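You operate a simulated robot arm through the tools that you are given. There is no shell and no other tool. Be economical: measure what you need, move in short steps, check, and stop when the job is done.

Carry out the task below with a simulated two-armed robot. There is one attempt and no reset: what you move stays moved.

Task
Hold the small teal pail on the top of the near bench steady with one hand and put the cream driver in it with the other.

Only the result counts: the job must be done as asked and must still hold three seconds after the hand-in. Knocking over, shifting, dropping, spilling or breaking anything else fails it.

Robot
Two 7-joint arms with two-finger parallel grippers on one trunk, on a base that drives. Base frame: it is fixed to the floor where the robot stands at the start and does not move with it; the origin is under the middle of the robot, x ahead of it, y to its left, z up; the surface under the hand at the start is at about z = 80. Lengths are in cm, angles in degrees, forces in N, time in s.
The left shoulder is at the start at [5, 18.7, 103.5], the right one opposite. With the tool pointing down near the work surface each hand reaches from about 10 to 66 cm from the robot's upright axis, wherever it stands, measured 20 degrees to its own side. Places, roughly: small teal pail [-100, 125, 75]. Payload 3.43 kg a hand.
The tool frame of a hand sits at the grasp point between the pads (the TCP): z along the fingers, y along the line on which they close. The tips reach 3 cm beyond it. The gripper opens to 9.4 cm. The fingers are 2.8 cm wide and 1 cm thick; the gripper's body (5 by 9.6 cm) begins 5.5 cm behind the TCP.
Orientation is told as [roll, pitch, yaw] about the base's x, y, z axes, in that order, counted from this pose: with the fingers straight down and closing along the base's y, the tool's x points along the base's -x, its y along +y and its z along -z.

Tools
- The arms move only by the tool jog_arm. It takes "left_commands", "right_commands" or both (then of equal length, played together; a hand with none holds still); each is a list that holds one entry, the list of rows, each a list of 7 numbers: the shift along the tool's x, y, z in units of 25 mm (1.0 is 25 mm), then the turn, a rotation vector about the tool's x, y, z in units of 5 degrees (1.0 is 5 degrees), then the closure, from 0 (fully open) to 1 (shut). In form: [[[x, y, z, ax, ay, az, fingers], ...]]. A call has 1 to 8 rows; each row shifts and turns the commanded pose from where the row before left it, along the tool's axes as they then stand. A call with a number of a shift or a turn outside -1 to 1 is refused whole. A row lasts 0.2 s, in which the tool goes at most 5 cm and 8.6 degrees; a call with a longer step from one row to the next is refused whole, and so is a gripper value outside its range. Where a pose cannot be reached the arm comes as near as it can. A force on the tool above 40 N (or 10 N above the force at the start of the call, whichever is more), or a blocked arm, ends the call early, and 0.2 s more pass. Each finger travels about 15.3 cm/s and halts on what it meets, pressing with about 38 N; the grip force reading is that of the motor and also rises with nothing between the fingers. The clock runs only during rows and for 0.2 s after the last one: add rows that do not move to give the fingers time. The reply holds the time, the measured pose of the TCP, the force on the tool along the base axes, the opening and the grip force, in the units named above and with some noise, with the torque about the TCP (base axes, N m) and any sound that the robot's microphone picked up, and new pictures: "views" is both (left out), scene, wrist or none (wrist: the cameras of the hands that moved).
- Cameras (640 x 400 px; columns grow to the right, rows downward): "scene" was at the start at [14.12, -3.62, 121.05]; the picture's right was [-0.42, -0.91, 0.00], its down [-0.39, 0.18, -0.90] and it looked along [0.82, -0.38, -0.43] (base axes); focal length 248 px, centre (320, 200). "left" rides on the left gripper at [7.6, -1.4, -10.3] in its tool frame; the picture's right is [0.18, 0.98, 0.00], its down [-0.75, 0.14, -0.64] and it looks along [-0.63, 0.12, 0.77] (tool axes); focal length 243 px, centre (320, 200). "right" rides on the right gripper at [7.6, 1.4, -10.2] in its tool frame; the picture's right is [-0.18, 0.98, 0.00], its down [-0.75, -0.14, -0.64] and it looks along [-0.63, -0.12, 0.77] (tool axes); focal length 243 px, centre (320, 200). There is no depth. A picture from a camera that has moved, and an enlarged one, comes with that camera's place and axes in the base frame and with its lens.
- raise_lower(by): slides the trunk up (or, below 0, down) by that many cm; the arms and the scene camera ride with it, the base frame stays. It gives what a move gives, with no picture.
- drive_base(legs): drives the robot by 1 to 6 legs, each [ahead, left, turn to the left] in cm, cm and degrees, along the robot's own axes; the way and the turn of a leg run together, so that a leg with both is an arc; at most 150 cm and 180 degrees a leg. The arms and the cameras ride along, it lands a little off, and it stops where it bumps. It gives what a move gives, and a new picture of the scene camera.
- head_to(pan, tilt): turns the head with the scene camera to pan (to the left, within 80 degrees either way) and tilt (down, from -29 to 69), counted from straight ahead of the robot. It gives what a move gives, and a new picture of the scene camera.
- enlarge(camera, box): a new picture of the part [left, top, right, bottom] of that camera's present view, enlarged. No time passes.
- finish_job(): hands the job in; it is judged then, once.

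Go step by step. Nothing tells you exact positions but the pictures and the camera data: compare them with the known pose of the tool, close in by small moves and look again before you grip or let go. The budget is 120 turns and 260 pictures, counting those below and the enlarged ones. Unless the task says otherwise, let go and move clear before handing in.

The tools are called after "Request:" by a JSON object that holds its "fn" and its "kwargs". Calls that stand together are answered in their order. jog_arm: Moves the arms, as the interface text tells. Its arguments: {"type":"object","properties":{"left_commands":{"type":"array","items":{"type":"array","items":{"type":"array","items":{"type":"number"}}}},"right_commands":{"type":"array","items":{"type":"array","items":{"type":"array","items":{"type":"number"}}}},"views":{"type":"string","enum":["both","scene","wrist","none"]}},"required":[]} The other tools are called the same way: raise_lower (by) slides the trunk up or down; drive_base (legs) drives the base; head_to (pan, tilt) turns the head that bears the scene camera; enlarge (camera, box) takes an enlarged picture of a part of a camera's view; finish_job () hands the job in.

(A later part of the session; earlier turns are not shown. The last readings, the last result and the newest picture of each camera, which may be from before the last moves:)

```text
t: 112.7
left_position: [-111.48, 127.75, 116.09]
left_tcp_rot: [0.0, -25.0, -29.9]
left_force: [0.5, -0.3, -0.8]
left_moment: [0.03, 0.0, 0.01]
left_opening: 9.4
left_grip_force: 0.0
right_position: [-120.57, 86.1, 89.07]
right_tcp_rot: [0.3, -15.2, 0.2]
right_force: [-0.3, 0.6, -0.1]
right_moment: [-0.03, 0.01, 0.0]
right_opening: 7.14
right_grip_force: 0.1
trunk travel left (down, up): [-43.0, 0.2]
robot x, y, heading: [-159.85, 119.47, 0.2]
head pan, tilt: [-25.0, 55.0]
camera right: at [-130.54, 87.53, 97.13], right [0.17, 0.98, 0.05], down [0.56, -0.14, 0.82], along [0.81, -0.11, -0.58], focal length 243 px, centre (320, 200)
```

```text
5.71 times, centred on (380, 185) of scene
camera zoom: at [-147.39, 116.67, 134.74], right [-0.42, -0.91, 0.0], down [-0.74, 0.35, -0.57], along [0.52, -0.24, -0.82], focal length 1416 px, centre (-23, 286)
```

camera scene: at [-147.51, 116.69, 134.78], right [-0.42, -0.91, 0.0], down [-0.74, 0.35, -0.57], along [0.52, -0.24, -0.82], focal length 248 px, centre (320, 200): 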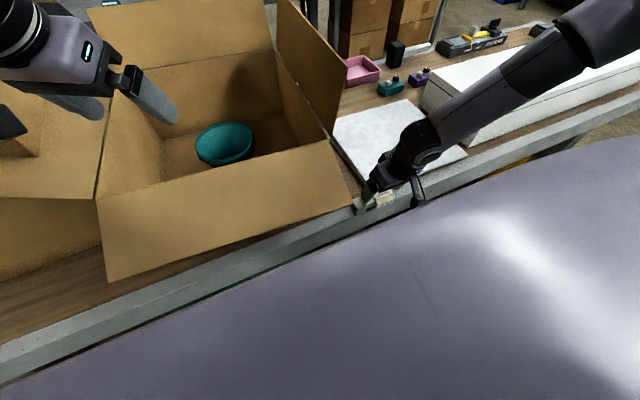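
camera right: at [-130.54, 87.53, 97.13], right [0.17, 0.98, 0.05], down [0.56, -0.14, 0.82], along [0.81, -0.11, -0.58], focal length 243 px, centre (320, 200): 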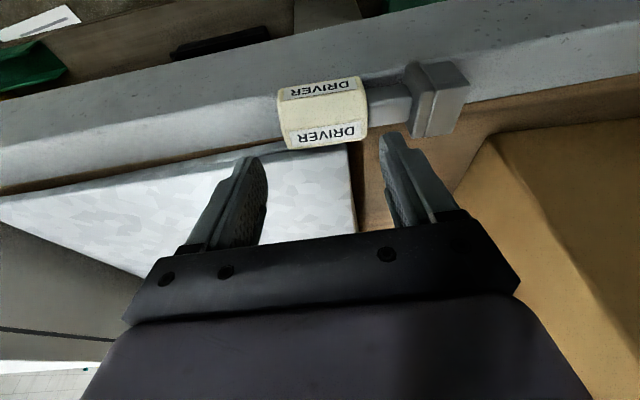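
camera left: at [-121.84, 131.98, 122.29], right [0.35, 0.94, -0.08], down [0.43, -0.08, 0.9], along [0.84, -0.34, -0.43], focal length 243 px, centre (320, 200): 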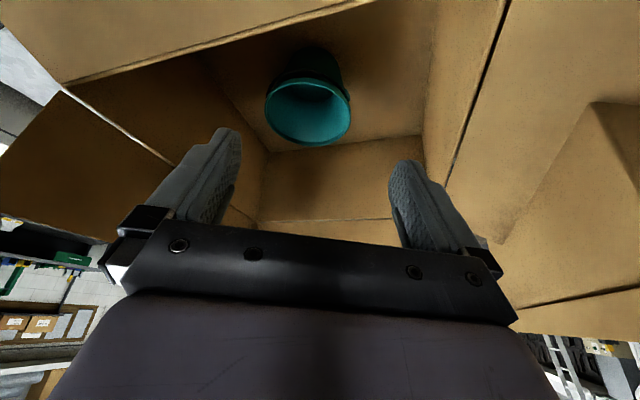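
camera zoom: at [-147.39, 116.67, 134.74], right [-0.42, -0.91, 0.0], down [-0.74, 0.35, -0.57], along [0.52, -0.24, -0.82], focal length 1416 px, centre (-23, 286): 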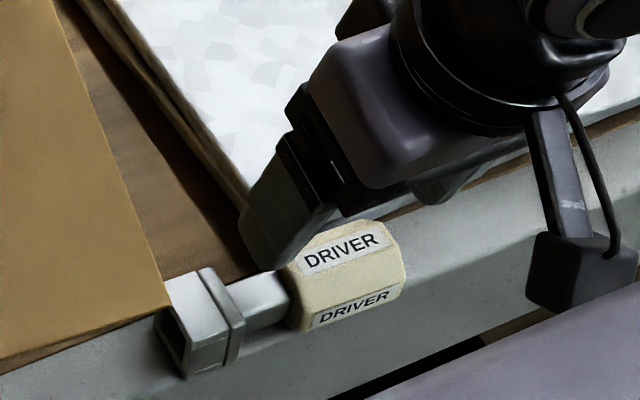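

The right fingertip now lines up with the shank gap and the left one clears the handle end, so I descend.

Request:
{"fn": "jog_arm", "kwargs": {"right_commands": [[[0.18, 0.02, 0.66, 0, 0, 0, 0.24], [0.18, 0.02, 0.66, 0, 0, 0, 0.24], [0.18, 0.02, 0.66, 0, 0, 0, 0.24], [0, 0, 0, 0, 0, 0, 0.24]]], "views": "wrist"}}

Request:
{"fn": "enlarge", "kwargs": {"camera": "scene", "box": [330, 150, 430, 220]}}

```text
t: 113.1
left_position: [-111.42, 127.68, 116.21]
left_tcp_rot: [0.0, -25.0, -29.9]
left_force: [-0.2, 0.5, -0.6]
left_moment: [0.0, 0.0, -0.01]
left_opening: 9.39
left_grip_force: 0.1
right_position: [-120.42, 86.36, 87.74]
right_tcp_rot: [0.4, -15.3, 0.3]
right_force: [-4.2, -0.4, 9.1]
right_moment: [0.31, 0.17, 0.2]
right_opening: 7.1
right_grip_force: 0.0
trunk travel left (down, up): [-43.0, 0.2]
robot x, y, heading: [-159.47, 119.53, -0.1]
head pan, tilt: [-25.0, 55.0]
stopped in row 2 (right hand): the force on the tool passed its limit at 72 N (the readings are from after the stop); the commanded pose is now the measured one
camera right: at [-130.53, 87.69, 95.81], right [0.17, 0.98, 0.06], down [0.56, -0.14, 0.82], along [0.81, -0.11, -0.57], focal length 243 px, centre (320, 200)
```

right: 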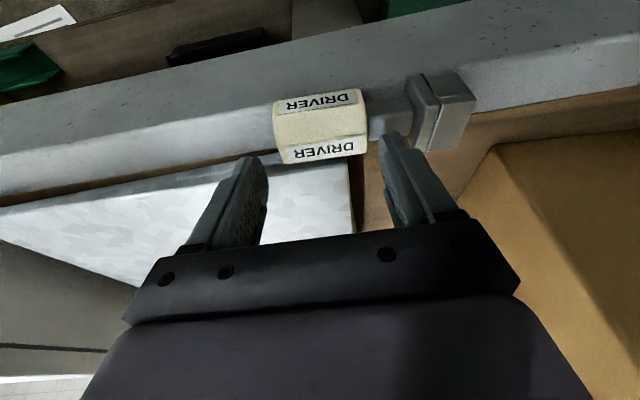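

```text
5.71 times, centred on (380, 185) of scene
camera zoom: at [-147.45, 116.68, 134.76], right [-0.42, -0.91, 0.0], down [-0.74, 0.35, -0.57], along [0.52, -0.24, -0.82], focal length 1416 px, centre (-23, 286)
```

zoom: 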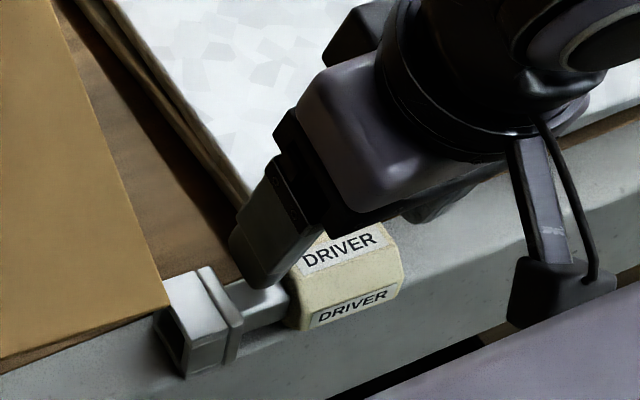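

Contact again: the shank itself blocks an end-to-end grip. I'll grasp the block end across x instead, with the hand leaning right at 45°, which clears the slab and flap. I lift away and start turning the hand.

Request:
{"fn": "jog_arm", "kwargs": {"right_commands": [[[0, 0, -0.8, 0, 0, 0, 0.1], [0, -0.3, -1, 0, 0, 0, 0], [0, -0.4, -1, 0, 0, 0, 0], [0, -0.4, -1, 0, 0, 0, 0], [0, -0.4, -1, 0, 0, 0, 0], [0, 0, -1, 0, 1, 0, 0], [0, 0, -0.5, 0, 1, 0, 0], [0, 0, 0, 0, 1, 0, 0]]], "views": "none"}}

Request:
{"fn": "jog_arm", "kwargs": {"right_commands": [[[0, 0, 0, 0, 0, 1, 0], [0, 0, 0, 0, 0, 1, 0], [0, 0, 0, 0, 0, 1, 0], [0, 0, 0, 0, 0, 1, 0], [0, 0, 0, 0, 0, 1, 0], [0, 0, 0, 0, 0, 1, 0], [0, 0, 0, 0, 0, 1, 0], [0, 0, 0, 0, 0, 1, 0]]], "views": "scene"}}

```text
t: 114.9
left_position: [-111.23, 127.62, 116.05]
left_tcp_rot: [0.0, -25.1, -29.9]
left_force: [-0.5, -0.8, -0.5]
left_moment: [-0.03, -0.02, -0.03]
left_opening: 9.38
left_grip_force: 0.1
right_position: [-124.38, 82.35, 102.94]
right_tcp_rot: [0.4, -0.2, 0.2]
right_force: [-0.2, 0.1, 0.5]
right_moment: [-0.01, 0.02, 0.02]
right_opening: 9.41
right_grip_force: 0.1
trunk travel left (down, up): [-43.0, 0.2]
robot x, y, heading: [-159.67, 119.32, -0.1]
head pan, tilt: [-25.0, 55.0]
```

```text
t: 116.7
left_position: [-111.39, 127.58, 116.19]
left_tcp_rot: [0.0, -25.0, -29.9]
left_force: [-0.4, -1.1, -0.2]
left_moment: [-0.02, -0.03, -0.03]
left_opening: 9.41
left_grip_force: 0.2
right_position: [-124.38, 82.46, 103.08]
right_tcp_rot: [0.5, -0.1, -40.0]
right_force: [-1.5, 0.2, -0.1]
right_moment: [0.02, -0.01, 0.0]
right_opening: 9.42
right_grip_force: 0.0
trunk travel left (down, up): [-43.0, 0.2]
robot x, y, heading: [-159.85, 119.28, -0.0]
head pan, tilt: [-25.0, 55.0]
camera scene: at [-147.38, 116.65, 134.74], right [-0.42, -0.91, 0.0], down [-0.74, 0.35, -0.57], along [0.52, -0.24, -0.82], focal length 248 px, centre (320, 200)
```

scene: 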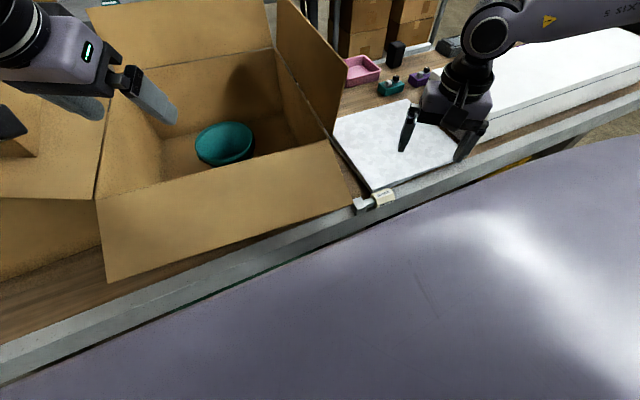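

The wrist turns freely, so I continue to yaw -90 and then lean.

Request:
{"fn": "jog_arm", "kwargs": {"right_commands": [[[0, 0, 0, 0, 0, 1, 0], [0, 0, 0, 0, 0, 1, 0], [0, 0, 0, 0, 0, 1, 0], [0, 0, 0, 0, 0, 1, 0], [0, 0, 0, 0, 0, 1, 0], [0, 0, 0, 0, 0, 1, 0], [0, 0, 0, 0, 0, 1, 0], [0, 0, 0, 0, 0, 1, 0]]], "views": "none"}}

Request:
{"fn": "jog_arm", "kwargs": {"right_commands": [[[0, 0, 0, 0, 0, 1, 0], [0, 0, 0, 0, 0, 1, 0], [0, 0, 0, 0, 1, 0, 0], [0, 0, 0, 0, 1, 0, 0], [0, 0, 0, 0, 1, 0, 0], [0, 0, 0, 0, 1, 0, 0], [0, 0, 0, 0, 1, 0, 0], [0, 0, 0, 0, 1, 0, 0]]]}}

```text
t: 118.5
left_position: [-111.36, 127.6, 116.12]
left_tcp_rot: [-0.2, -25.0, -30.0]
left_force: [-0.3, -0.1, -0.3]
left_moment: [0.02, 0.0, 0.0]
left_opening: 9.39
left_grip_force: 0.1
right_position: [-124.45, 82.55, 103.0]
right_tcp_rot: [0.4, 0.3, -79.9]
right_force: [1.0, 0.6, -0.1]
right_moment: [0.0, -0.01, 0.03]
right_opening: 9.4
right_grip_force: 0.0
trunk travel left (down, up): [-43.0, 0.2]
robot x, y, heading: [-159.71, 119.62, 0.1]
head pan, tilt: [-25.0, 55.0]
```

```text
t: 120.3
left_position: [-111.39, 127.55, 116.18]
left_tcp_rot: [0.0, -25.0, -30.0]
left_force: [-0.8, 0.1, 0.2]
left_moment: [-0.02, 0.03, -0.02]
left_opening: 9.42
left_grip_force: 0.0
right_position: [-124.49, 82.42, 103.02]
right_tcp_rot: [0.3, 30.6, -89.5]
right_force: [-0.1, 0.3, -0.1]
right_moment: [0.01, 0.0, -0.01]
right_opening: 9.39
right_grip_force: 0.0
trunk travel left (down, up): [-43.0, 0.2]
robot x, y, heading: [-159.96, 119.01, 0.1]
head pan, tilt: [-25.0, 55.0]
camera scene: at [-147.38, 116.63, 134.74], right [-0.42, -0.91, 0.0], down [-0.74, 0.35, -0.57], along [0.52, -0.24, -0.82], focal length 248 px, centre (320, 200)
camera right: at [-123.16, 83.79, 115.77], right [0.98, -0.15, -0.09], down [-0.14, -0.98, 0.17], along [-0.11, -0.16, -0.98], focal length 243 px, centre (320, 200)
```

scene: 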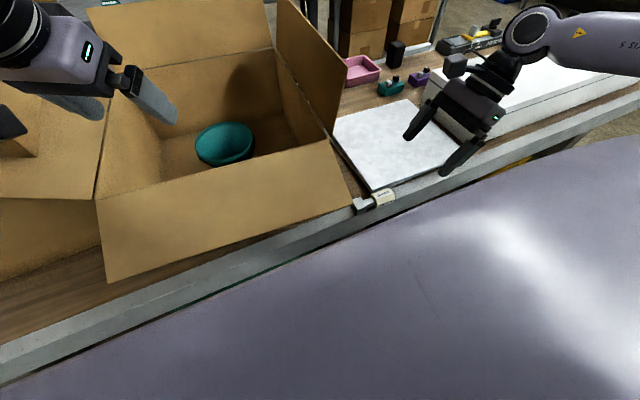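
right: 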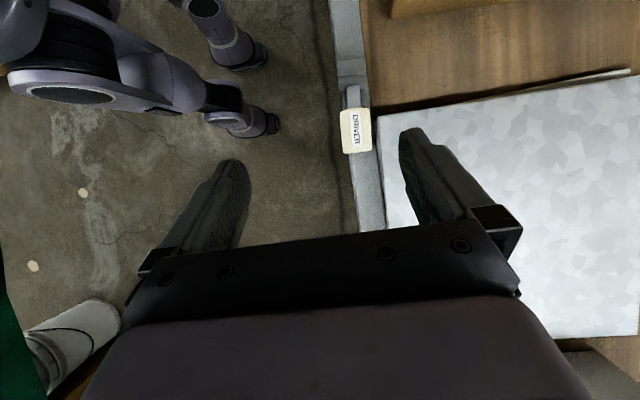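

The wrist camera now looks straight down on the driver, so I enlarge this view to measure it.

Request:
{"fn": "enlarge", "kwargs": {"camera": "right", "box": [310, 60, 410, 160]}}

```text
4.00 times, centred on (360, 110) of right
camera zoom: at [-123.16, 83.79, 115.77], right [0.98, -0.15, -0.09], down [-0.14, -0.98, 0.17], along [-0.11, -0.16, -0.98], focal length 970 px, centre (160, 560)
```

zoom: 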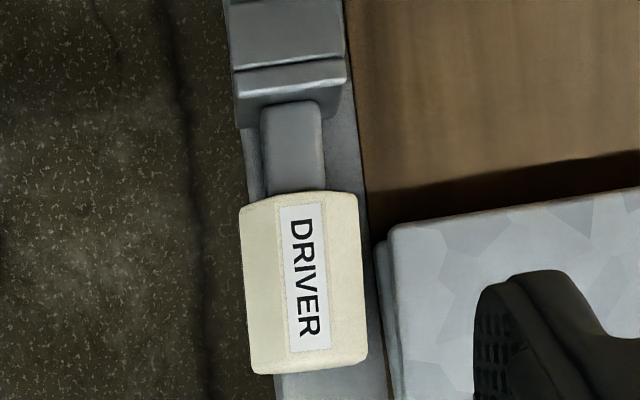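

The block's centre is at about [-120.4, 94.2, 82] and is 3.6 cm wide. I lean to 45° and move to a pre-grasp pose behind it.

Request:
{"fn": "jog_arm", "kwargs": {"right_commands": [[[0, 0, 0, 0, 1, 0, 0], [0, 0, 0, 0, 1, 0, 0], [0, 0, 0, 0, 0.9, 0, 0], [-0.44, 0.33, 0.9, 0, 0, 0, 0], [-0.44, 0.33, 0.9, 0, 0, 0, 0], [-0.44, 0.33, 0.9, 0, 0, 0, 0], [-0.44, 0.33, 0.9, 0, 0, 0, 0], [-0.44, 0.33, 0.9, 0, 0, 0, 0]]]}}

Request:
{"fn": "enlarge", "kwargs": {"camera": "scene", "box": [320, 130, 480, 240]}}

```text
t: 122.1
left_position: [-111.2, 127.78, 116.15]
left_tcp_rot: [0.0, -25.0, -29.9]
left_force: [0.6, 0.8, -0.9]
left_moment: [0.04, -0.02, 0.0]
left_opening: 9.38
left_grip_force: 0.1
right_position: [-120.16, 86.34, 91.01]
right_tcp_rot: [0.4, 44.9, -89.5]
right_force: [0.5, -0.1, -0.5]
right_moment: [-0.03, 0.04, 0.01]
right_opening: 9.41
right_grip_force: 0.0
trunk travel left (down, up): [-43.0, 0.2]
robot x, y, heading: [-159.51, 119.56, -0.2]
head pan, tilt: [-25.0, 55.0]
camera scene: at [-147.29, 116.74, 134.73], right [-0.42, -0.91, 0.0], down [-0.74, 0.35, -0.57], along [0.52, -0.24, -0.82], focal length 248 px, centre (320, 200)
camera right: at [-118.9, 84.45, 103.72], right [0.98, -0.13, -0.12], down [-0.14, -0.99, -0.08], along [-0.11, 0.09, -0.99], focal length 243 px, centre (320, 200)
```

scene: 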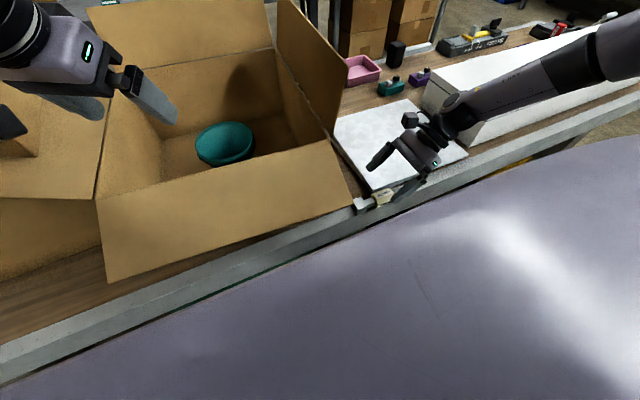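
right: 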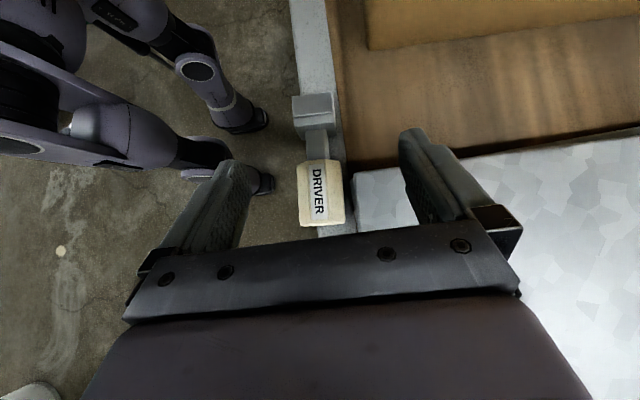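

```text
3.64 times, centred on (400, 185) of scene
camera zoom: at [-147.29, 116.74, 134.73], right [-0.42, -0.91, 0.0], down [-0.74, 0.35, -0.57], along [0.52, -0.24, -0.82], focal length 901 px, centre (29, 254)
```

zoom: 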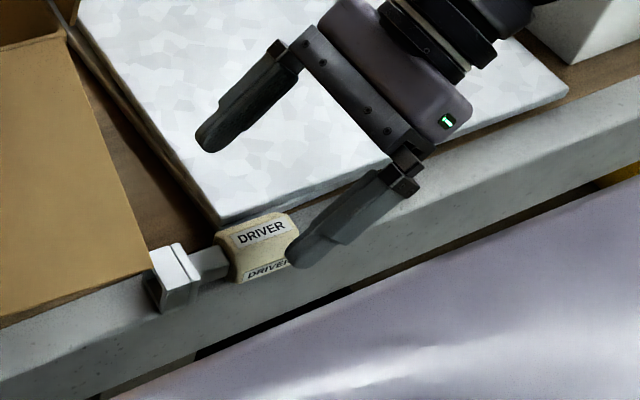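

The alignment is good and the flap is well clear. I advance along the fingers to straddle the block.

Request:
{"fn": "jog_arm", "kwargs": {"right_commands": [[[0, -0.035, 0.84, 0, 0, 0, 0], [0, -0.035, 0.84, 0, 0, 0, 0], [0, -0.035, 0.84, 0, 0, 0, 0], [0, -0.035, 0.84, 0, 0, 0, 0], [0, -0.035, 0.7, 0, 0, 0, 0], [0, 0, 0, 0, 0, 0, 0]]]}}

Request:
{"fn": "enlarge", "kwargs": {"camera": "scene", "box": [320, 130, 480, 240]}}

```text
t: 123.5
left_position: [-111.38, 127.68, 116.13]
left_tcp_rot: [0.0, -25.0, -29.9]
left_force: [0.1, -0.3, 0.1]
left_moment: [0.02, 0.04, 0.03]
left_opening: 9.41
left_grip_force: 0.0
right_position: [-121.36, 92.29, 88.77]
right_tcp_rot: [0.4, 44.8, -89.5]
right_force: [0.4, 0.1, 0.3]
right_moment: [0.01, 0.02, 0.0]
right_opening: 9.41
right_grip_force: 0.2
right hand out of reach, approached as far as the arm can: row 2, 3, 4, 5
trunk travel left (down, up): [-43.0, 0.2]
robot x, y, heading: [-159.61, 119.31, -0.4]
head pan, tilt: [-25.0, 55.0]
camera scene: at [-147.37, 116.66, 134.74], right [-0.42, -0.91, 0.0], down [-0.74, 0.35, -0.57], along [0.52, -0.24, -0.82], focal length 248 px, centre (320, 200)
camera right: at [-120.02, 90.35, 101.65], right [0.98, -0.13, -0.12], down [-0.14, -0.99, -0.08], along [-0.11, 0.09, -0.99], focal length 243 px, centre (320, 200)
```

scene: 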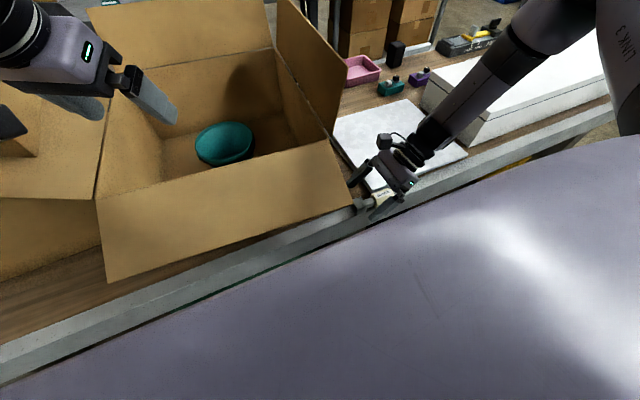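
right: 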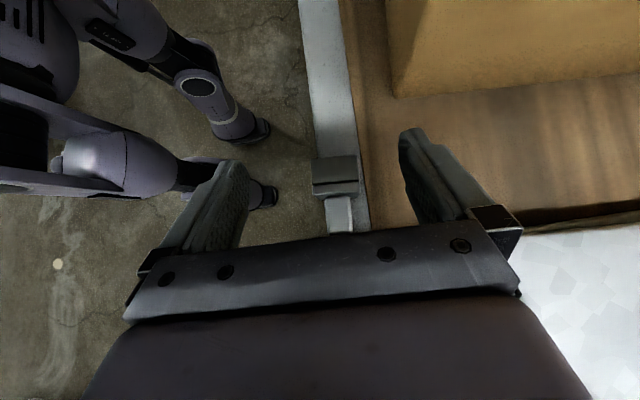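

```text
3.64 times, centred on (400, 185) of scene
camera zoom: at [-147.37, 116.66, 134.74], right [-0.42, -0.91, 0.0], down [-0.74, 0.35, -0.57], along [0.52, -0.24, -0.82], focal length 901 px, centre (29, 254)
```

zoom: 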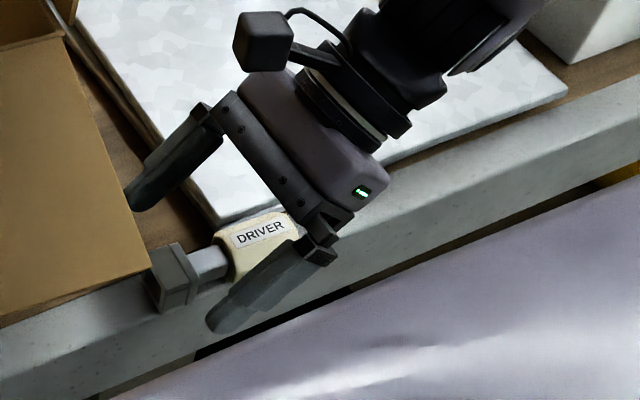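

The arm hit a reach limit just above the block. Lowering the trunk by 4.5 cm brings the hand straight down around it.

Request:
{"fn": "raise_lower", "kwargs": {"by": -4.5}}

Request:
{"fn": "jog_arm", "kwargs": {"right_commands": [[[0.15, 0.28, 0.15, 0, 0, 0, 0], [0.15, 0, 0.15, 0, 0, 0, 0], [0, 0, 0, 0, 0, 0, 0]]]}}

Request:
{"fn": "enlarge", "kwargs": {"camera": "scene", "box": [320, 130, 480, 240]}}

```text
t: 124.3
left_position: [-111.42, 127.45, 111.89]
left_tcp_rot: [0.0, -25.0, -30.0]
left_force: [0.7, 0.6, 0.0]
left_moment: [-0.01, -0.03, 0.01]
left_opening: 9.38
left_grip_force: 0.0
right_position: [-121.1, 92.1, 85.06]
right_tcp_rot: [1.3, 45.5, -88.7]
right_force: [-7.1, -4.7, 14.2]
right_moment: [-0.01, -0.35, -0.22]
right_opening: 8.94
right_grip_force: 0.0
trunk travel left (down, up): [-38.7, 4.5]
robot x, y, heading: [-159.65, 119.81, 0.0]
head pan, tilt: [-25.0, 55.0]
stopped: the force on the tool passed its limit at 45 N (the readings are from after the stop); the commanded pose is now the measured one
```

```text
t: 125.1
left_position: [-111.56, 127.62, 111.82]
left_tcp_rot: [0.0, -25.1, -29.9]
left_force: [-0.1, -0.1, 0.0]
left_moment: [0.01, 0.02, -0.01]
left_opening: 9.39
left_grip_force: 0.1
right_position: [-120.18, 93.27, 85.05]
right_tcp_rot: [1.4, 45.2, -88.9]
right_force: [0.7, -1.6, 3.3]
right_moment: [-0.01, -0.14, -0.12]
right_opening: 9.39
right_grip_force: 0.1
trunk travel left (down, up): [-38.7, 4.5]
robot x, y, heading: [-159.82, 119.72, -0.0]
head pan, tilt: [-25.0, 55.0]
camera scene: at [-147.38, 116.63, 130.4], right [-0.42, -0.91, 0.0], down [-0.74, 0.35, -0.57], along [0.52, -0.24, -0.82], focal length 248 px, centre (320, 200)
camera right: at [-119.08, 91.33, 97.8], right [0.99, -0.13, -0.11], down [-0.14, -0.99, -0.08], along [-0.1, 0.1, -0.99], focal length 243 px, centre (320, 200)
```

scene: 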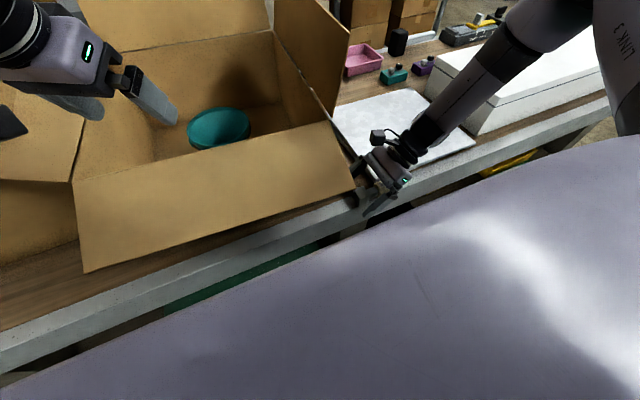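
right: 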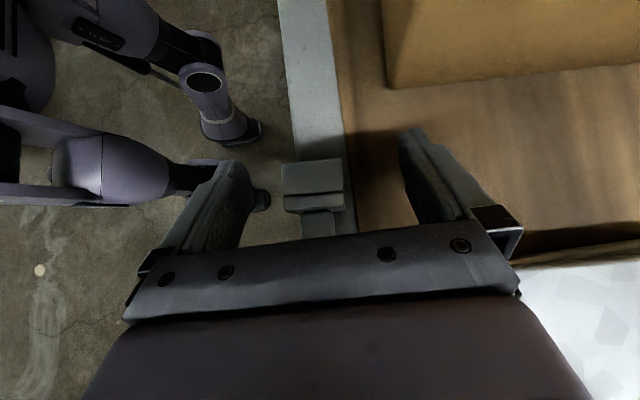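

```text
3.64 times, centred on (400, 185) of scene
camera zoom: at [-147.38, 116.63, 130.4], right [-0.42, -0.91, 0.0], down [-0.74, 0.35, -0.57], along [0.52, -0.24, -0.82], focal length 901 px, centre (29, 254)
```

zoom: 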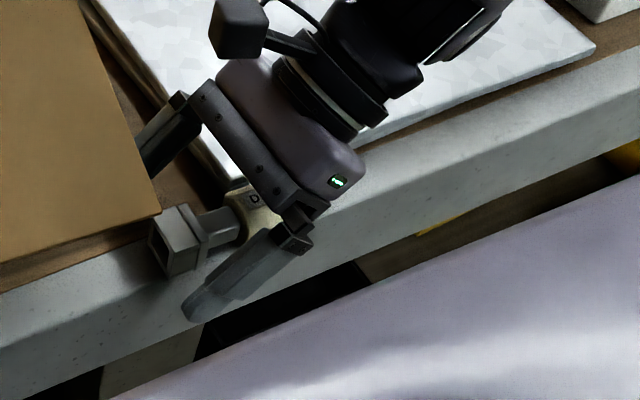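

The stop was a fingertip touching the bench (the top is a little higher here, z≈81.8). The pads now straddle the block well, so I close slowly.

Request:
{"fn": "jog_arm", "kwargs": {"right_commands": [[[0, 0, -0.08, 0, 0, 0, 0.2], [0, 0, 0, 0, 0, 0, 0.4], [0, 0, 0, 0, 0, 0, 0.6], [0, 0, 0, 0, 0, 0, 0.8], [0, 0, 0, 0, 0, 0, 1], [0, 0, 0, 0, 0, 0, 1]]]}}

Request:
{"fn": "enlarge", "kwargs": {"camera": "scene", "box": [320, 130, 480, 240]}}

```text
t: 126.5
left_position: [-111.44, 127.58, 111.79]
left_tcp_rot: [0.0, -25.0, -29.9]
left_force: [0.0, 0.4, -0.3]
left_moment: [0.02, 0.02, -0.02]
left_opening: 9.4
left_grip_force: 0.0
right_position: [-120.38, 93.04, 85.19]
right_tcp_rot: [1.3, 45.2, -89.0]
right_force: [1.3, 0.5, 5.2]
right_moment: [0.06, -0.11, -0.07]
right_opening: 3.68
right_grip_force: 38.3
trunk travel left (down, up): [-38.7, 4.5]
robot x, y, heading: [-159.76, 119.81, -0.1]
head pan, tilt: [-25.0, 55.0]
camera scene: at [-147.41, 116.66, 130.42], right [-0.42, -0.91, 0.0], down [-0.74, 0.35, -0.57], along [0.52, -0.24, -0.82], focal length 248 px, centre (320, 200)
camera right: at [-119.12, 91.07, 97.85], right [0.99, -0.13, -0.11], down [-0.14, -0.99, -0.08], along [-0.1, 0.1, -0.99], focal length 243 px, centre (320, 200)
```

scene: 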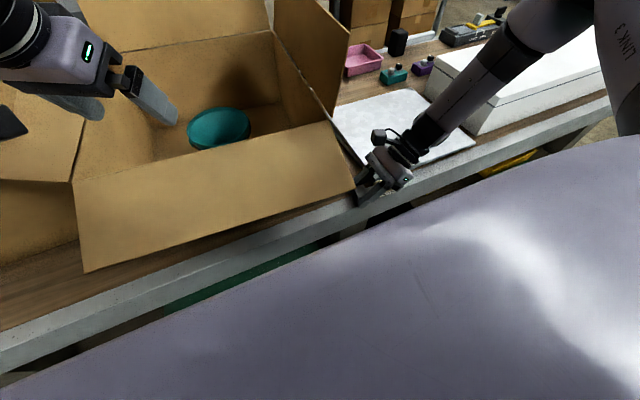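
right: 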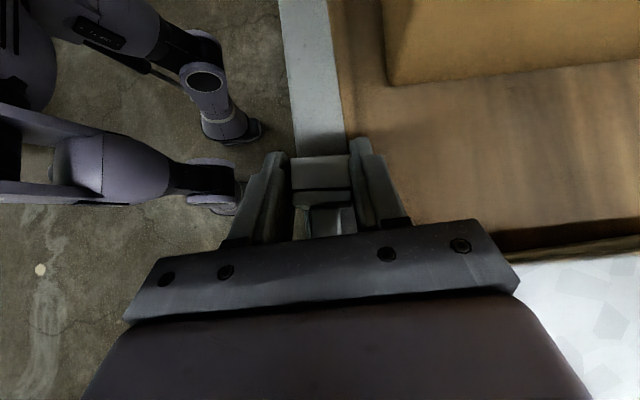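

```text
3.64 times, centred on (400, 185) of scene
camera zoom: at [-147.41, 116.66, 130.42], right [-0.42, -0.91, 0.0], down [-0.74, 0.35, -0.57], along [0.52, -0.24, -0.82], focal length 901 px, centre (29, 254)
```

zoom: 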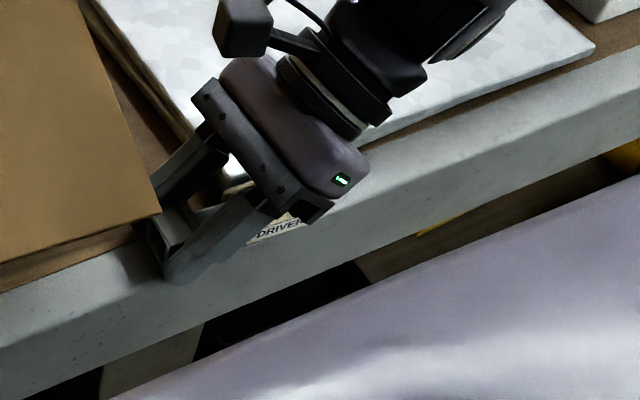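

The block is gripped at 3.68 cm. I lift straight up a little, then away to the right of the flap.

Request:
{"fn": "jog_arm", "kwargs": {"right_commands": [[[0.3, 0, -0.3, 0, 0, 0, 1], [0.3, 0, -0.3, 0, 0, 0, 1], [0.3, 0, -0.4, 0, 0, 0, 1], [0.3, 0, -0.5, 0, 0, 0, 1], [0.3, 0, -0.6, 0, 0, 0, 1], [0.3, 0, -0.6, 0, 0, 0, 1], [0, 0, 0, 0, 0, 0, 1]]]}}

Request:
{"fn": "enlarge", "kwargs": {"camera": "scene", "box": [300, 80, 500, 220]}}

```text
t: 128.1
left_position: [-111.29, 127.56, 111.8]
left_tcp_rot: [0.0, -24.9, -29.9]
left_force: [-0.7, 0.5, -0.1]
left_moment: [0.01, 0.03, 0.03]
left_opening: 9.41
left_grip_force: 0.0
right_position: [-120.21, 91.37, 93.11]
right_tcp_rot: [1.2, 45.2, -88.9]
right_force: [0.0, 0.0, -1.2]
right_moment: [0.0, 0.0, -0.03]
right_opening: 3.67
right_grip_force: 38.1
trunk travel left (down, up): [-38.7, 4.5]
robot x, y, heading: [-159.6, 119.25, -0.0]
head pan, tilt: [-25.0, 55.0]
camera scene: at [-147.36, 116.62, 130.41], right [-0.42, -0.91, 0.0], down [-0.74, 0.35, -0.57], along [0.52, -0.24, -0.82], focal length 248 px, centre (320, 200)
camera right: at [-119.05, 89.52, 105.84], right [0.99, -0.13, -0.12], down [-0.14, -0.99, -0.08], along [-0.1, 0.1, -0.99], focal length 243 px, centre (320, 200)
```

scene: 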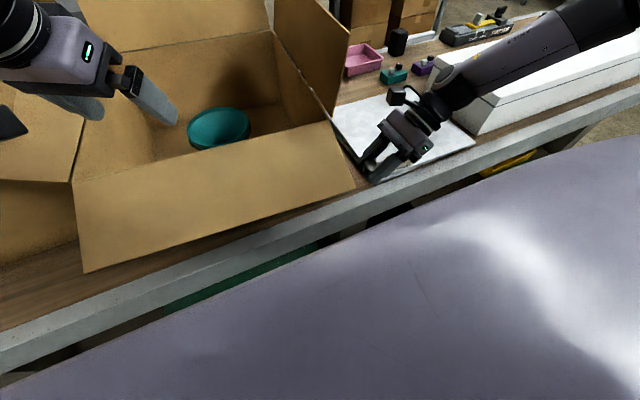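
right: 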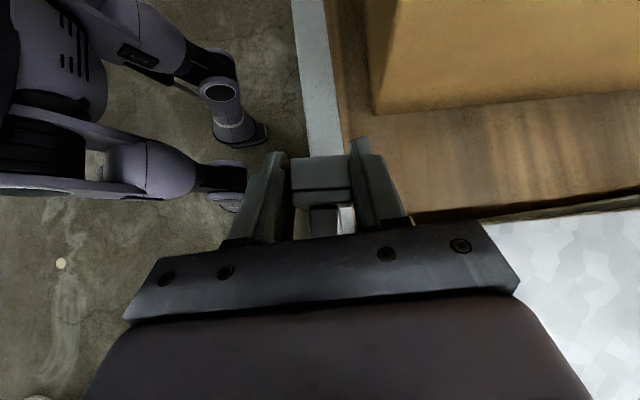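

```text
2.86 times, centred on (400, 150) of scene
camera zoom: at [-147.36, 116.62, 130.41], right [-0.42, -0.91, 0.0], down [-0.74, 0.35, -0.57], along [0.52, -0.24, -0.82], focal length 708 px, centre (91, 343)
```

zoom: 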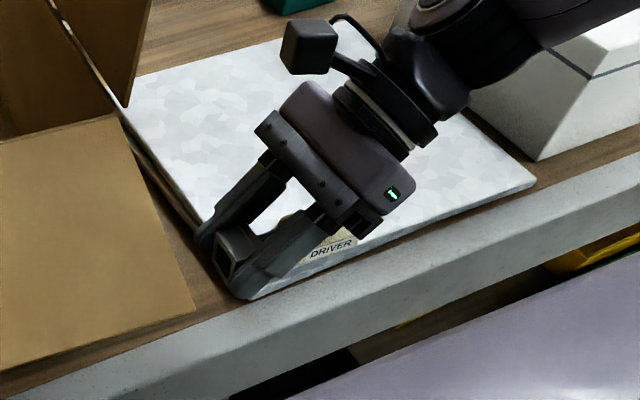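

The driver is held securely by its block. If I turn the hand to yaw +30 with 25° back-lean, the driver ends up nearly vertical with the block down, which is what I want. First I move up into free space on the right.

Request:
{"fn": "jog_arm", "kwargs": {"right_commands": [[[0.3, -0.24, -0.9, 0, 0, 0, 1], [0.3, -0.24, -1, 0, 0, 0, 1], [0.3, -0.24, -1, 0, 0, 0, 1], [0.3, -0.24, -1, 0, 0, 0, 1], [0.3, -0.24, -1, 0, 0, 0, 1], [0.3, -0.24, -1, 0, 0, 0, 1], [0.3, -0.24, -0.9, 0, 0, 0, 1], [0.3, -0.24, -0.6, 0, 0, 0, 1]]], "views": "none"}}

Request:
{"fn": "jog_arm", "kwargs": {"right_commands": [[[0, 0, 0, 0, -0.4, 0, 1], [0, 0, 0, 0, -0.6, 0, 1], [0, 0, 0, 0, -0.6, 0, 1], [0, 0, 0, 0, -0.6, 0, 1], [0, 0, 0, 0, -0.6, 0, 1], [0, 0, 0, 0, -0.6, 0, 1], [0, 0, 0, 0, -0.6, 0, 1], [0, 0, 0, 0, -0.4, 0, 1]]]}}

```text
t: 129.9
left_position: [-111.44, 127.62, 111.8]
left_tcp_rot: [-0.1, -25.0, -30.0]
left_force: [-0.2, -0.4, -1.0]
left_moment: [-0.04, 0.05, 0.03]
left_opening: 9.4
left_grip_force: 0.0
right_position: [-125.5, 82.52, 110.18]
right_tcp_rot: [1.1, 45.4, -89.0]
right_force: [0.0, 1.5, -1.3]
right_moment: [0.0, 0.05, 0.01]
right_opening: 3.67
right_grip_force: 37.6
trunk travel left (down, up): [-38.7, 4.5]
robot x, y, heading: [-159.78, 119.54, -0.0]
head pan, tilt: [-25.0, 55.0]
```

```text
t: 131.7
left_position: [-111.46, 127.53, 111.77]
left_tcp_rot: [0.0, -25.0, -30.0]
left_force: [1.3, 0.0, 0.5]
left_moment: [-0.01, 0.02, 0.02]
left_opening: 9.41
left_grip_force: 0.0
right_position: [-125.52, 82.64, 110.23]
right_tcp_rot: [1.0, 23.1, -89.5]
right_force: [0.6, 0.4, -1.4]
right_moment: [0.03, 0.03, 0.0]
right_opening: 3.66
right_grip_force: 38.1
trunk travel left (down, up): [-38.7, 4.5]
robot x, y, heading: [-159.84, 119.16, 0.1]
head pan, tilt: [-25.0, 55.0]
camera scene: at [-147.37, 116.62, 130.41], right [-0.42, -0.91, 0.0], down [-0.74, 0.35, -0.57], along [0.52, -0.24, -0.82], focal length 248 px, centre (320, 200)
camera right: at [-124.3, 85.54, 122.83], right [0.98, -0.17, -0.06], down [-0.14, -0.95, 0.29], along [-0.1, -0.28, -0.95], focal length 243 px, centre (320, 200)
```

scene: 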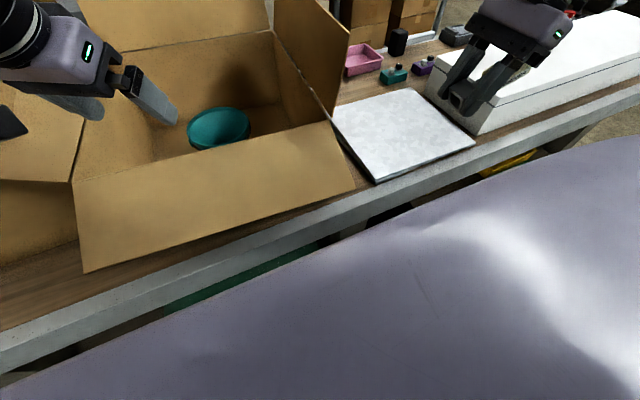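
right: 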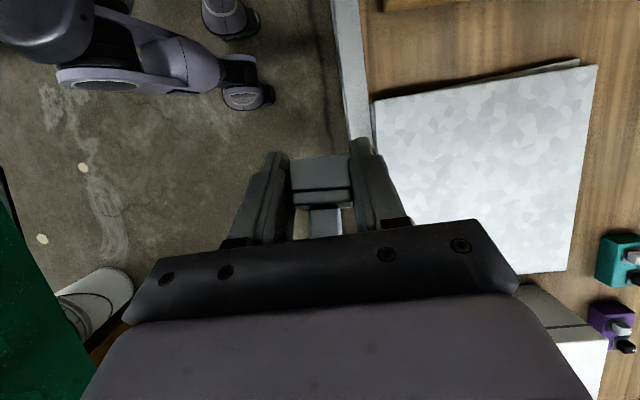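

The grip is unchanged. I keep rotating to bring the handle upright.

Request:
{"fn": "jog_arm", "kwargs": {"right_commands": [[[0, 0, 0, 0, -0.7, 0, 1], [0, 0, 0, 0, -0.8, 0, 1], [0, 0, 0, 0, -0.8, 0, 1], [0, 0, 0, 0, -0.8, 0, 1], [0, 0, 0, 0, -0.8, 0, 1], [0, 0, 0, 0, -0.8, 0, 1], [0, 0, 0, 0, -0.8, 0, 1], [0, 0, 0, 0, -0.6, 0, 1]]], "views": "none"}}

Request:
{"fn": "jog_arm", "kwargs": {"right_commands": [[[0, 0, 0, 0, 0, -0.7, 1], [0, 0, 0, 0, 0, -1, 1], [0, 0, 0, 0, 0, -1, 1], [0, 0, 0, 0, 0, -1, 1], [0, 0, 0, 0, 0, -1, 1], [0, 0, 0, 0, 0, -1, 1], [0, 0, 0, 0, 0, -1, 1], [0, 0, 0, 0, 0, -1, 1]]]}}

```text
t: 133.5
left_position: [-111.43, 127.54, 111.89]
left_tcp_rot: [0.0, -24.8, -30.0]
left_force: [-0.3, 0.3, 0.9]
left_moment: [0.01, -0.03, 0.0]
left_opening: 9.42
left_grip_force: 0.0
right_position: [-125.51, 82.51, 110.07]
right_tcp_rot: [0.9, -7.3, -89.9]
right_force: [0.0, 0.2, -0.8]
right_moment: [0.03, 0.02, -0.02]
right_opening: 3.66
right_grip_force: 37.7
trunk travel left (down, up): [-38.7, 4.5]
robot x, y, heading: [-159.61, 119.4, 0.0]
head pan, tilt: [-25.0, 55.0]
```

```text
t: 135.3
left_position: [-111.29, 127.6, 111.73]
left_tcp_rot: [0.0, -24.9, -30.0]
left_force: [-0.1, 1.2, -0.3]
left_moment: [0.01, 0.02, 0.01]
left_opening: 9.39
left_grip_force: 0.0
right_position: [-125.54, 82.47, 110.24]
right_tcp_rot: [-3.8, -6.2, -51.2]
right_force: [0.6, -0.1, -1.0]
right_moment: [0.01, 0.03, -0.01]
right_opening: 3.66
right_grip_force: 37.9
trunk travel left (down, up): [-38.7, 4.5]
robot x, y, heading: [-159.5, 119.33, -0.0]
head pan, tilt: [-25.0, 55.0]
camera scene: at [-147.37, 116.61, 130.41], right [-0.42, -0.91, 0.0], down [-0.74, 0.35, -0.57], along [0.52, -0.24, -0.82], focal length 248 px, centre (320, 200)
camera right: at [-129.35, 90.58, 119.58], right [0.88, 0.47, -0.05], down [0.35, -0.59, 0.73], along [0.31, -0.66, -0.68], focal length 243 px, centre (320, 200)
```

scene: 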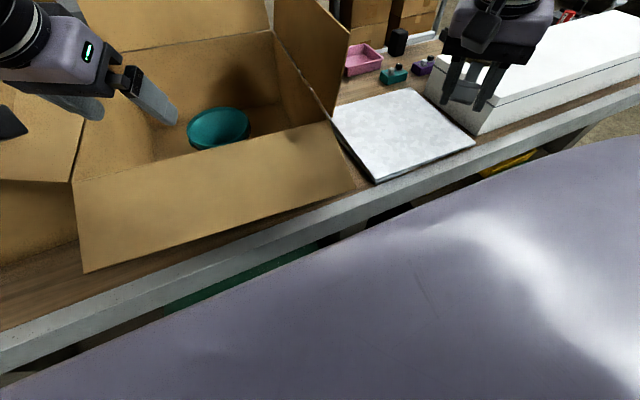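
right: 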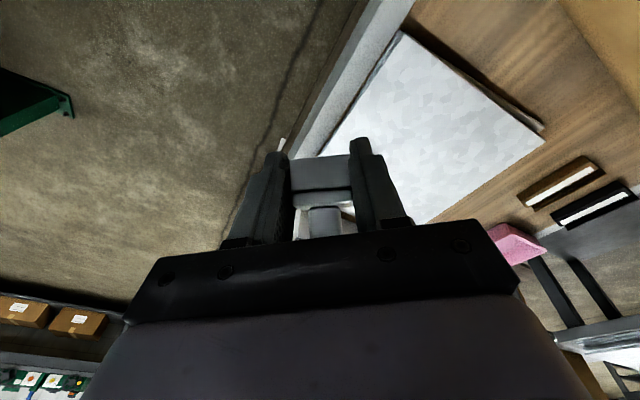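

The grip stays stable, so I continue turning to yaw about +30.

Request:
{"fn": "jog_arm", "kwargs": {"right_commands": [[[0, 0, 0, 0, 0, -1, 1], [0, 0, 0, 0, 0, -1, 1], [0, 0, 0, 0, 0, -1, 1], [0, 0, 0, 0, 0, -1, 1], [0, 0, 0, 0, 0, -1, 1], [0, 0, 0, 0, 0, -1, 1], [0, 0, 0, 0, 0, -1, 1], [0, 0, 0, 0, 0, -1, 1]]], "views": "none"}}

Request:
{"fn": "jog_arm", "kwargs": {"right_commands": [[[0, 0, 0, 0, 0, -1, 1], [0, 0, 0, 0, 0, -1, 1], [0, 0, 0, 0, 0, -1, 1], [0, 0, 0, 0, 0, -1, 1], [0, 0, 0, 0, 0, -1, 1], [0, 0, 0, 0, 0, -1, 1], [0, 0, 0, 0, 0, -1, 1], [0, 0, 0, 0, 0, -1, 1]]], "views": "none"}}

```text
t: 137.1
left_position: [-111.34, 127.73, 111.81]
left_tcp_rot: [0.0, -24.9, -30.1]
left_force: [-0.4, 0.7, -0.5]
left_moment: [0.0, -0.01, -0.03]
left_opening: 9.4
left_grip_force: 0.1
right_position: [-125.54, 82.58, 110.23]
right_tcp_rot: [-7.0, -2.4, -11.2]
right_force: [-0.6, 1.1, -1.5]
right_moment: [0.01, 0.05, 0.0]
right_opening: 3.62
right_grip_force: 37.5
trunk travel left (down, up): [-38.7, 4.5]
robot x, y, heading: [-159.58, 119.06, 0.1]
head pan, tilt: [-25.0, 55.0]
```

```text
t: 138.9
left_position: [-111.34, 127.5, 111.88]
left_tcp_rot: [0.0, -24.9, -30.0]
left_force: [0.2, -0.2, 0.5]
left_moment: [-0.03, -0.01, 0.02]
left_opening: 9.4
left_grip_force: 0.0
right_position: [-125.42, 82.55, 110.21]
right_tcp_rot: [-6.7, 2.7, 28.6]
right_force: [-0.8, -0.3, -1.9]
right_moment: [-0.04, 0.03, 0.01]
right_opening: 3.67
right_grip_force: 37.7
trunk travel left (down, up): [-38.7, 4.5]
robot x, y, heading: [-159.97, 119.54, 0.2]
head pan, tilt: [-25.0, 55.0]
```

Now I level the roll and tilt the hand back to 25°, slowly.

Request:
{"fn": "jog_arm", "kwargs": {"right_commands": [[[0, 0, 0, -0.67, 0, 0, 1], [0, 0, 0, -0.67, 0, 0, 1], [0, 0, 0, 0, -0.9, 0, 1], [0, 0, 0, 0, -0.95, 0, 1], [0, 0, 0, 0, -0.95, 0, 1], [0, 0, 0, 0, -0.95, 0, 1], [0, 0, 0, 0, -0.95, 0, 1], [0, 0, 0, 0, -0.85, 0, 1]]]}}

Request:
{"fn": "head_to", "kwargs": {"pan": -10, "tilt": 45}}

```text
t: 140.7
left_position: [-111.37, 127.53, 111.9]
left_tcp_rot: [0.1, -24.9, -30.0]
left_force: [0.3, -0.7, 0.8]
left_moment: [0.02, 0.03, -0.01]
left_opening: 9.43
left_grip_force: 0.0
right_position: [-125.53, 82.64, 110.25]
right_tcp_rot: [-0.3, -25.1, 28.5]
right_force: [0.6, 0.5, -1.9]
right_moment: [-0.05, 0.0, -0.01]
right_opening: 3.67
right_grip_force: 38.0
trunk travel left (down, up): [-38.7, 4.5]
robot x, y, heading: [-160.03, 119.32, -0.1]
head pan, tilt: [-25.0, 55.0]
camera scene: at [-147.37, 116.6, 130.41], right [-0.42, -0.91, 0.0], down [-0.74, 0.35, -0.57], along [0.52, -0.24, -0.82], focal length 248 px, centre (320, 200)
camera right: at [-136.11, 78.41, 116.38], right [-0.32, 0.94, 0.08], down [0.43, 0.07, 0.9], along [0.85, 0.32, -0.43], focal length 243 px, centre (320, 200)
```

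scene: 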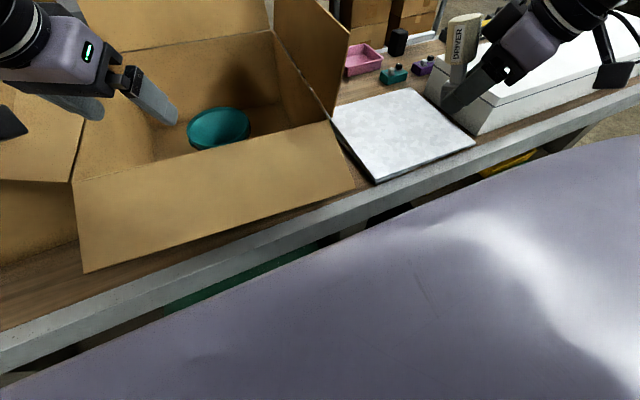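
right: 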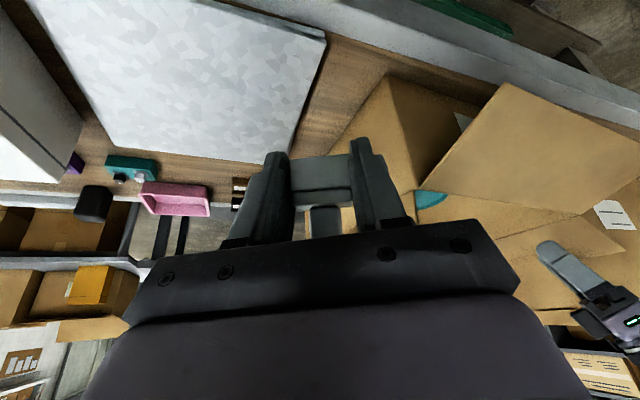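

```text
t: 141.4
left_position: [-111.42, 127.68, 111.83]
left_tcp_rot: [0.0, -25.0, -30.0]
left_force: [0.1, 0.6, 0.2]
left_moment: [-0.02, -0.02, 0.0]
left_opening: 9.39
left_grip_force: 0.1
right_position: [-125.58, 82.52, 110.21]
right_tcp_rot: [-0.1, -25.1, 28.4]
right_force: [-0.5, -0.6, -0.9]
right_moment: [0.01, 0.03, 0.0]
right_opening: 3.63
right_grip_force: 37.5
trunk travel left (down, up): [-38.7, 4.5]
robot x, y, heading: [-159.95, 119.2, 0.1]
head pan, tilt: [-10.0, 45.0]
camera scene: at [-145.9, 118.24, 131.75], right [-0.17, -0.98, 0.0], down [-0.7, 0.12, -0.71], along [0.7, -0.12, -0.71], focal length 248 px, centre (320, 200)
```

scene: 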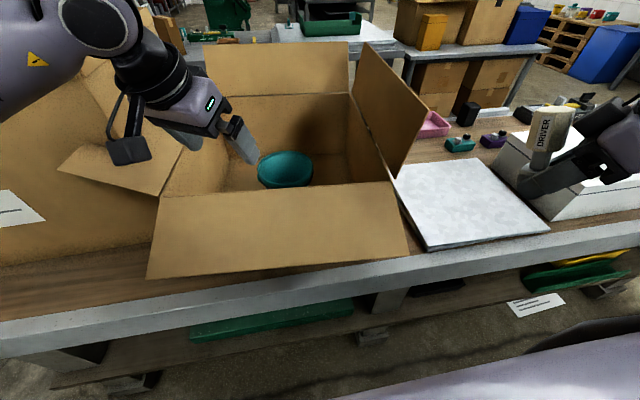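

The driver is upright in the right hand. Next I deal with the left hand: I re-measure the pail from this view, then bring the left hand over its rim.

Request:
{"fn": "enlarge", "kwargs": {"camera": "scene", "box": [200, 100, 360, 220]}}

Request:
{"fn": "jog_arm", "kwargs": {"left_commands": [[[-0.7, 0.4, 0.3, 0, 0, 0, 0], [-0.7, 0.4, 0.3, 0, 0, 0, 0], [-0.7, 0.4, 0.3, 0, 0, 0, 0], [-0.7, 0.4, 0.3, 0, 0, 0, 0], [-0.7, 0.4, 0.3, 0, 0, 0, 0]]]}}

```text
3.33 times, centred on (280, 160) of scene
camera zoom: at [-145.9, 118.24, 131.75], right [-0.17, -0.98, 0.0], down [-0.7, 0.12, -0.71], along [0.7, -0.12, -0.71], focal length 826 px, centre (453, 333)
```

zoom: 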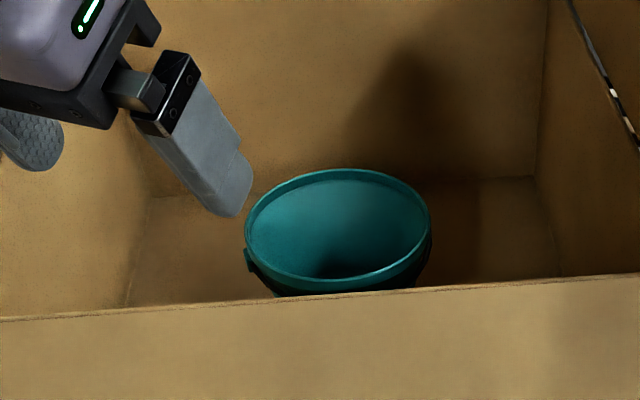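

```text
t: 142.7
left_position: [-100.55, 127.37, 111.96]
left_tcp_rot: [0.1, -25.0, -30.0]
left_force: [-0.1, 0.0, 0.1]
left_moment: [-0.01, 0.01, -0.01]
left_opening: 9.39
left_grip_force: 0.0
right_position: [-125.57, 82.47, 110.11]
right_tcp_rot: [-0.1, -25.2, 28.5]
right_force: [-0.4, 1.0, -1.8]
right_moment: [0.0, 0.02, -0.01]
right_opening: 3.67
right_grip_force: 38.4
trunk travel left (down, up): [-38.7, 4.5]
robot x, y, heading: [-159.71, 119.56, -0.0]
head pan, tilt: [-10.0, 45.0]
camera scene: at [-145.87, 118.23, 131.75], right [-0.17, -0.98, 0.0], down [-0.7, 0.12, -0.71], along [0.7, -0.12, -0.71], focal length 248 px, centre (320, 200)
camera left: at [-111.01, 131.57, 118.14], right [0.35, 0.93, -0.08], down [0.43, -0.08, 0.9], along [0.83, -0.35, -0.43], focal length 243 px, centre (320, 200)
```

scene: 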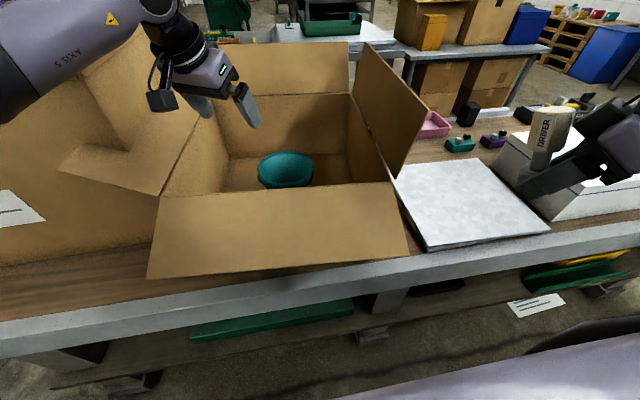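
left: 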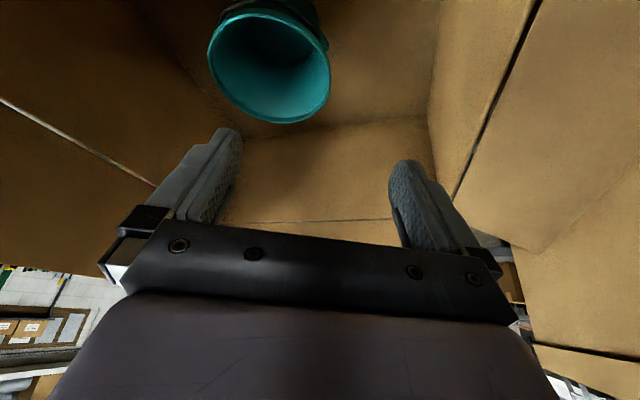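

The pail centre is confirmed at [-97, 118.3]. I move the left hand over the far-left rim point and hover above it.

Request:
{"fn": "jog_arm", "kwargs": {"left_commands": [[[-0.4, 0.056, 0.9, 0, 0, 0, 0], [-0.3, 0.056, 0.9, 0, 0, 0, 0], [-0.15, 0.056, 1, 0, 0, 0, 0], [-0.15, 0.056, 1, 0, 0, 0, 0], [-0.1, 0.056, 1, 0, 0, 0, 0], [0, 0, 0, 0, 0, 0, 0]]]}}

Request:
{"fn": "enlarge", "kwargs": {"camera": "scene", "box": [160, 60, 360, 220]}}

```text
t: 144.1
left_position: [-93.67, 123.95, 102.11]
left_tcp_rot: [0.0, -25.0, -29.9]
left_force: [-0.3, -0.3, -0.4]
left_moment: [-0.02, -0.03, -0.01]
left_opening: 9.38
left_grip_force: 0.0
right_position: [-125.6, 82.48, 110.23]
right_tcp_rot: [0.0, -25.1, 28.6]
right_force: [-1.0, -0.2, -1.2]
right_moment: [-0.01, 0.04, 0.0]
right_opening: 3.65
right_grip_force: 37.9
trunk travel left (down, up): [-38.7, 4.5]
robot x, y, heading: [-159.87, 119.61, 0.1]
head pan, tilt: [-10.0, 45.0]
camera scene: at [-145.9, 118.26, 131.75], right [-0.17, -0.98, 0.0], down [-0.7, 0.12, -0.71], along [0.7, -0.12, -0.71], focal length 248 px, centre (320, 200)
camera left: at [-104.17, 128.2, 108.39], right [0.35, 0.94, -0.08], down [0.43, -0.08, 0.9], along [0.84, -0.34, -0.43], focal length 243 px, centre (320, 200)
```

scene: 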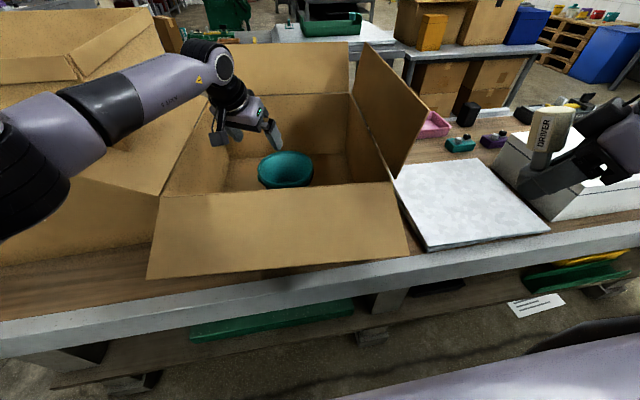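
left: 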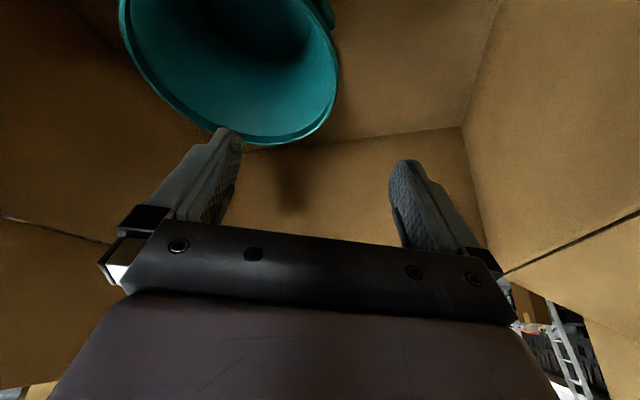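

```text
2.50 times, centred on (260, 140) of scene
camera zoom: at [-145.9, 118.26, 131.75], right [-0.17, -0.98, 0.0], down [-0.7, 0.12, -0.71], along [0.7, -0.12, -0.71], focal length 619 px, centre (470, 350)
```

zoom: 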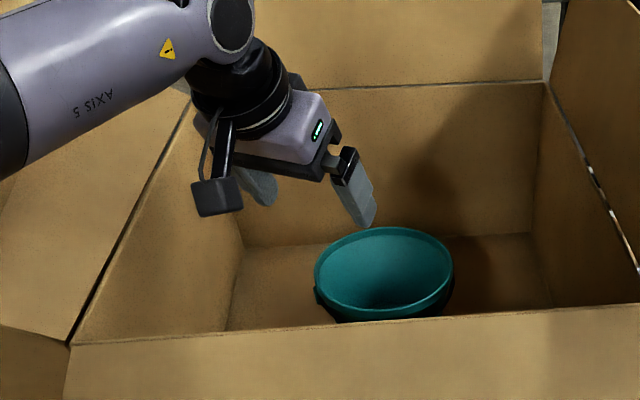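

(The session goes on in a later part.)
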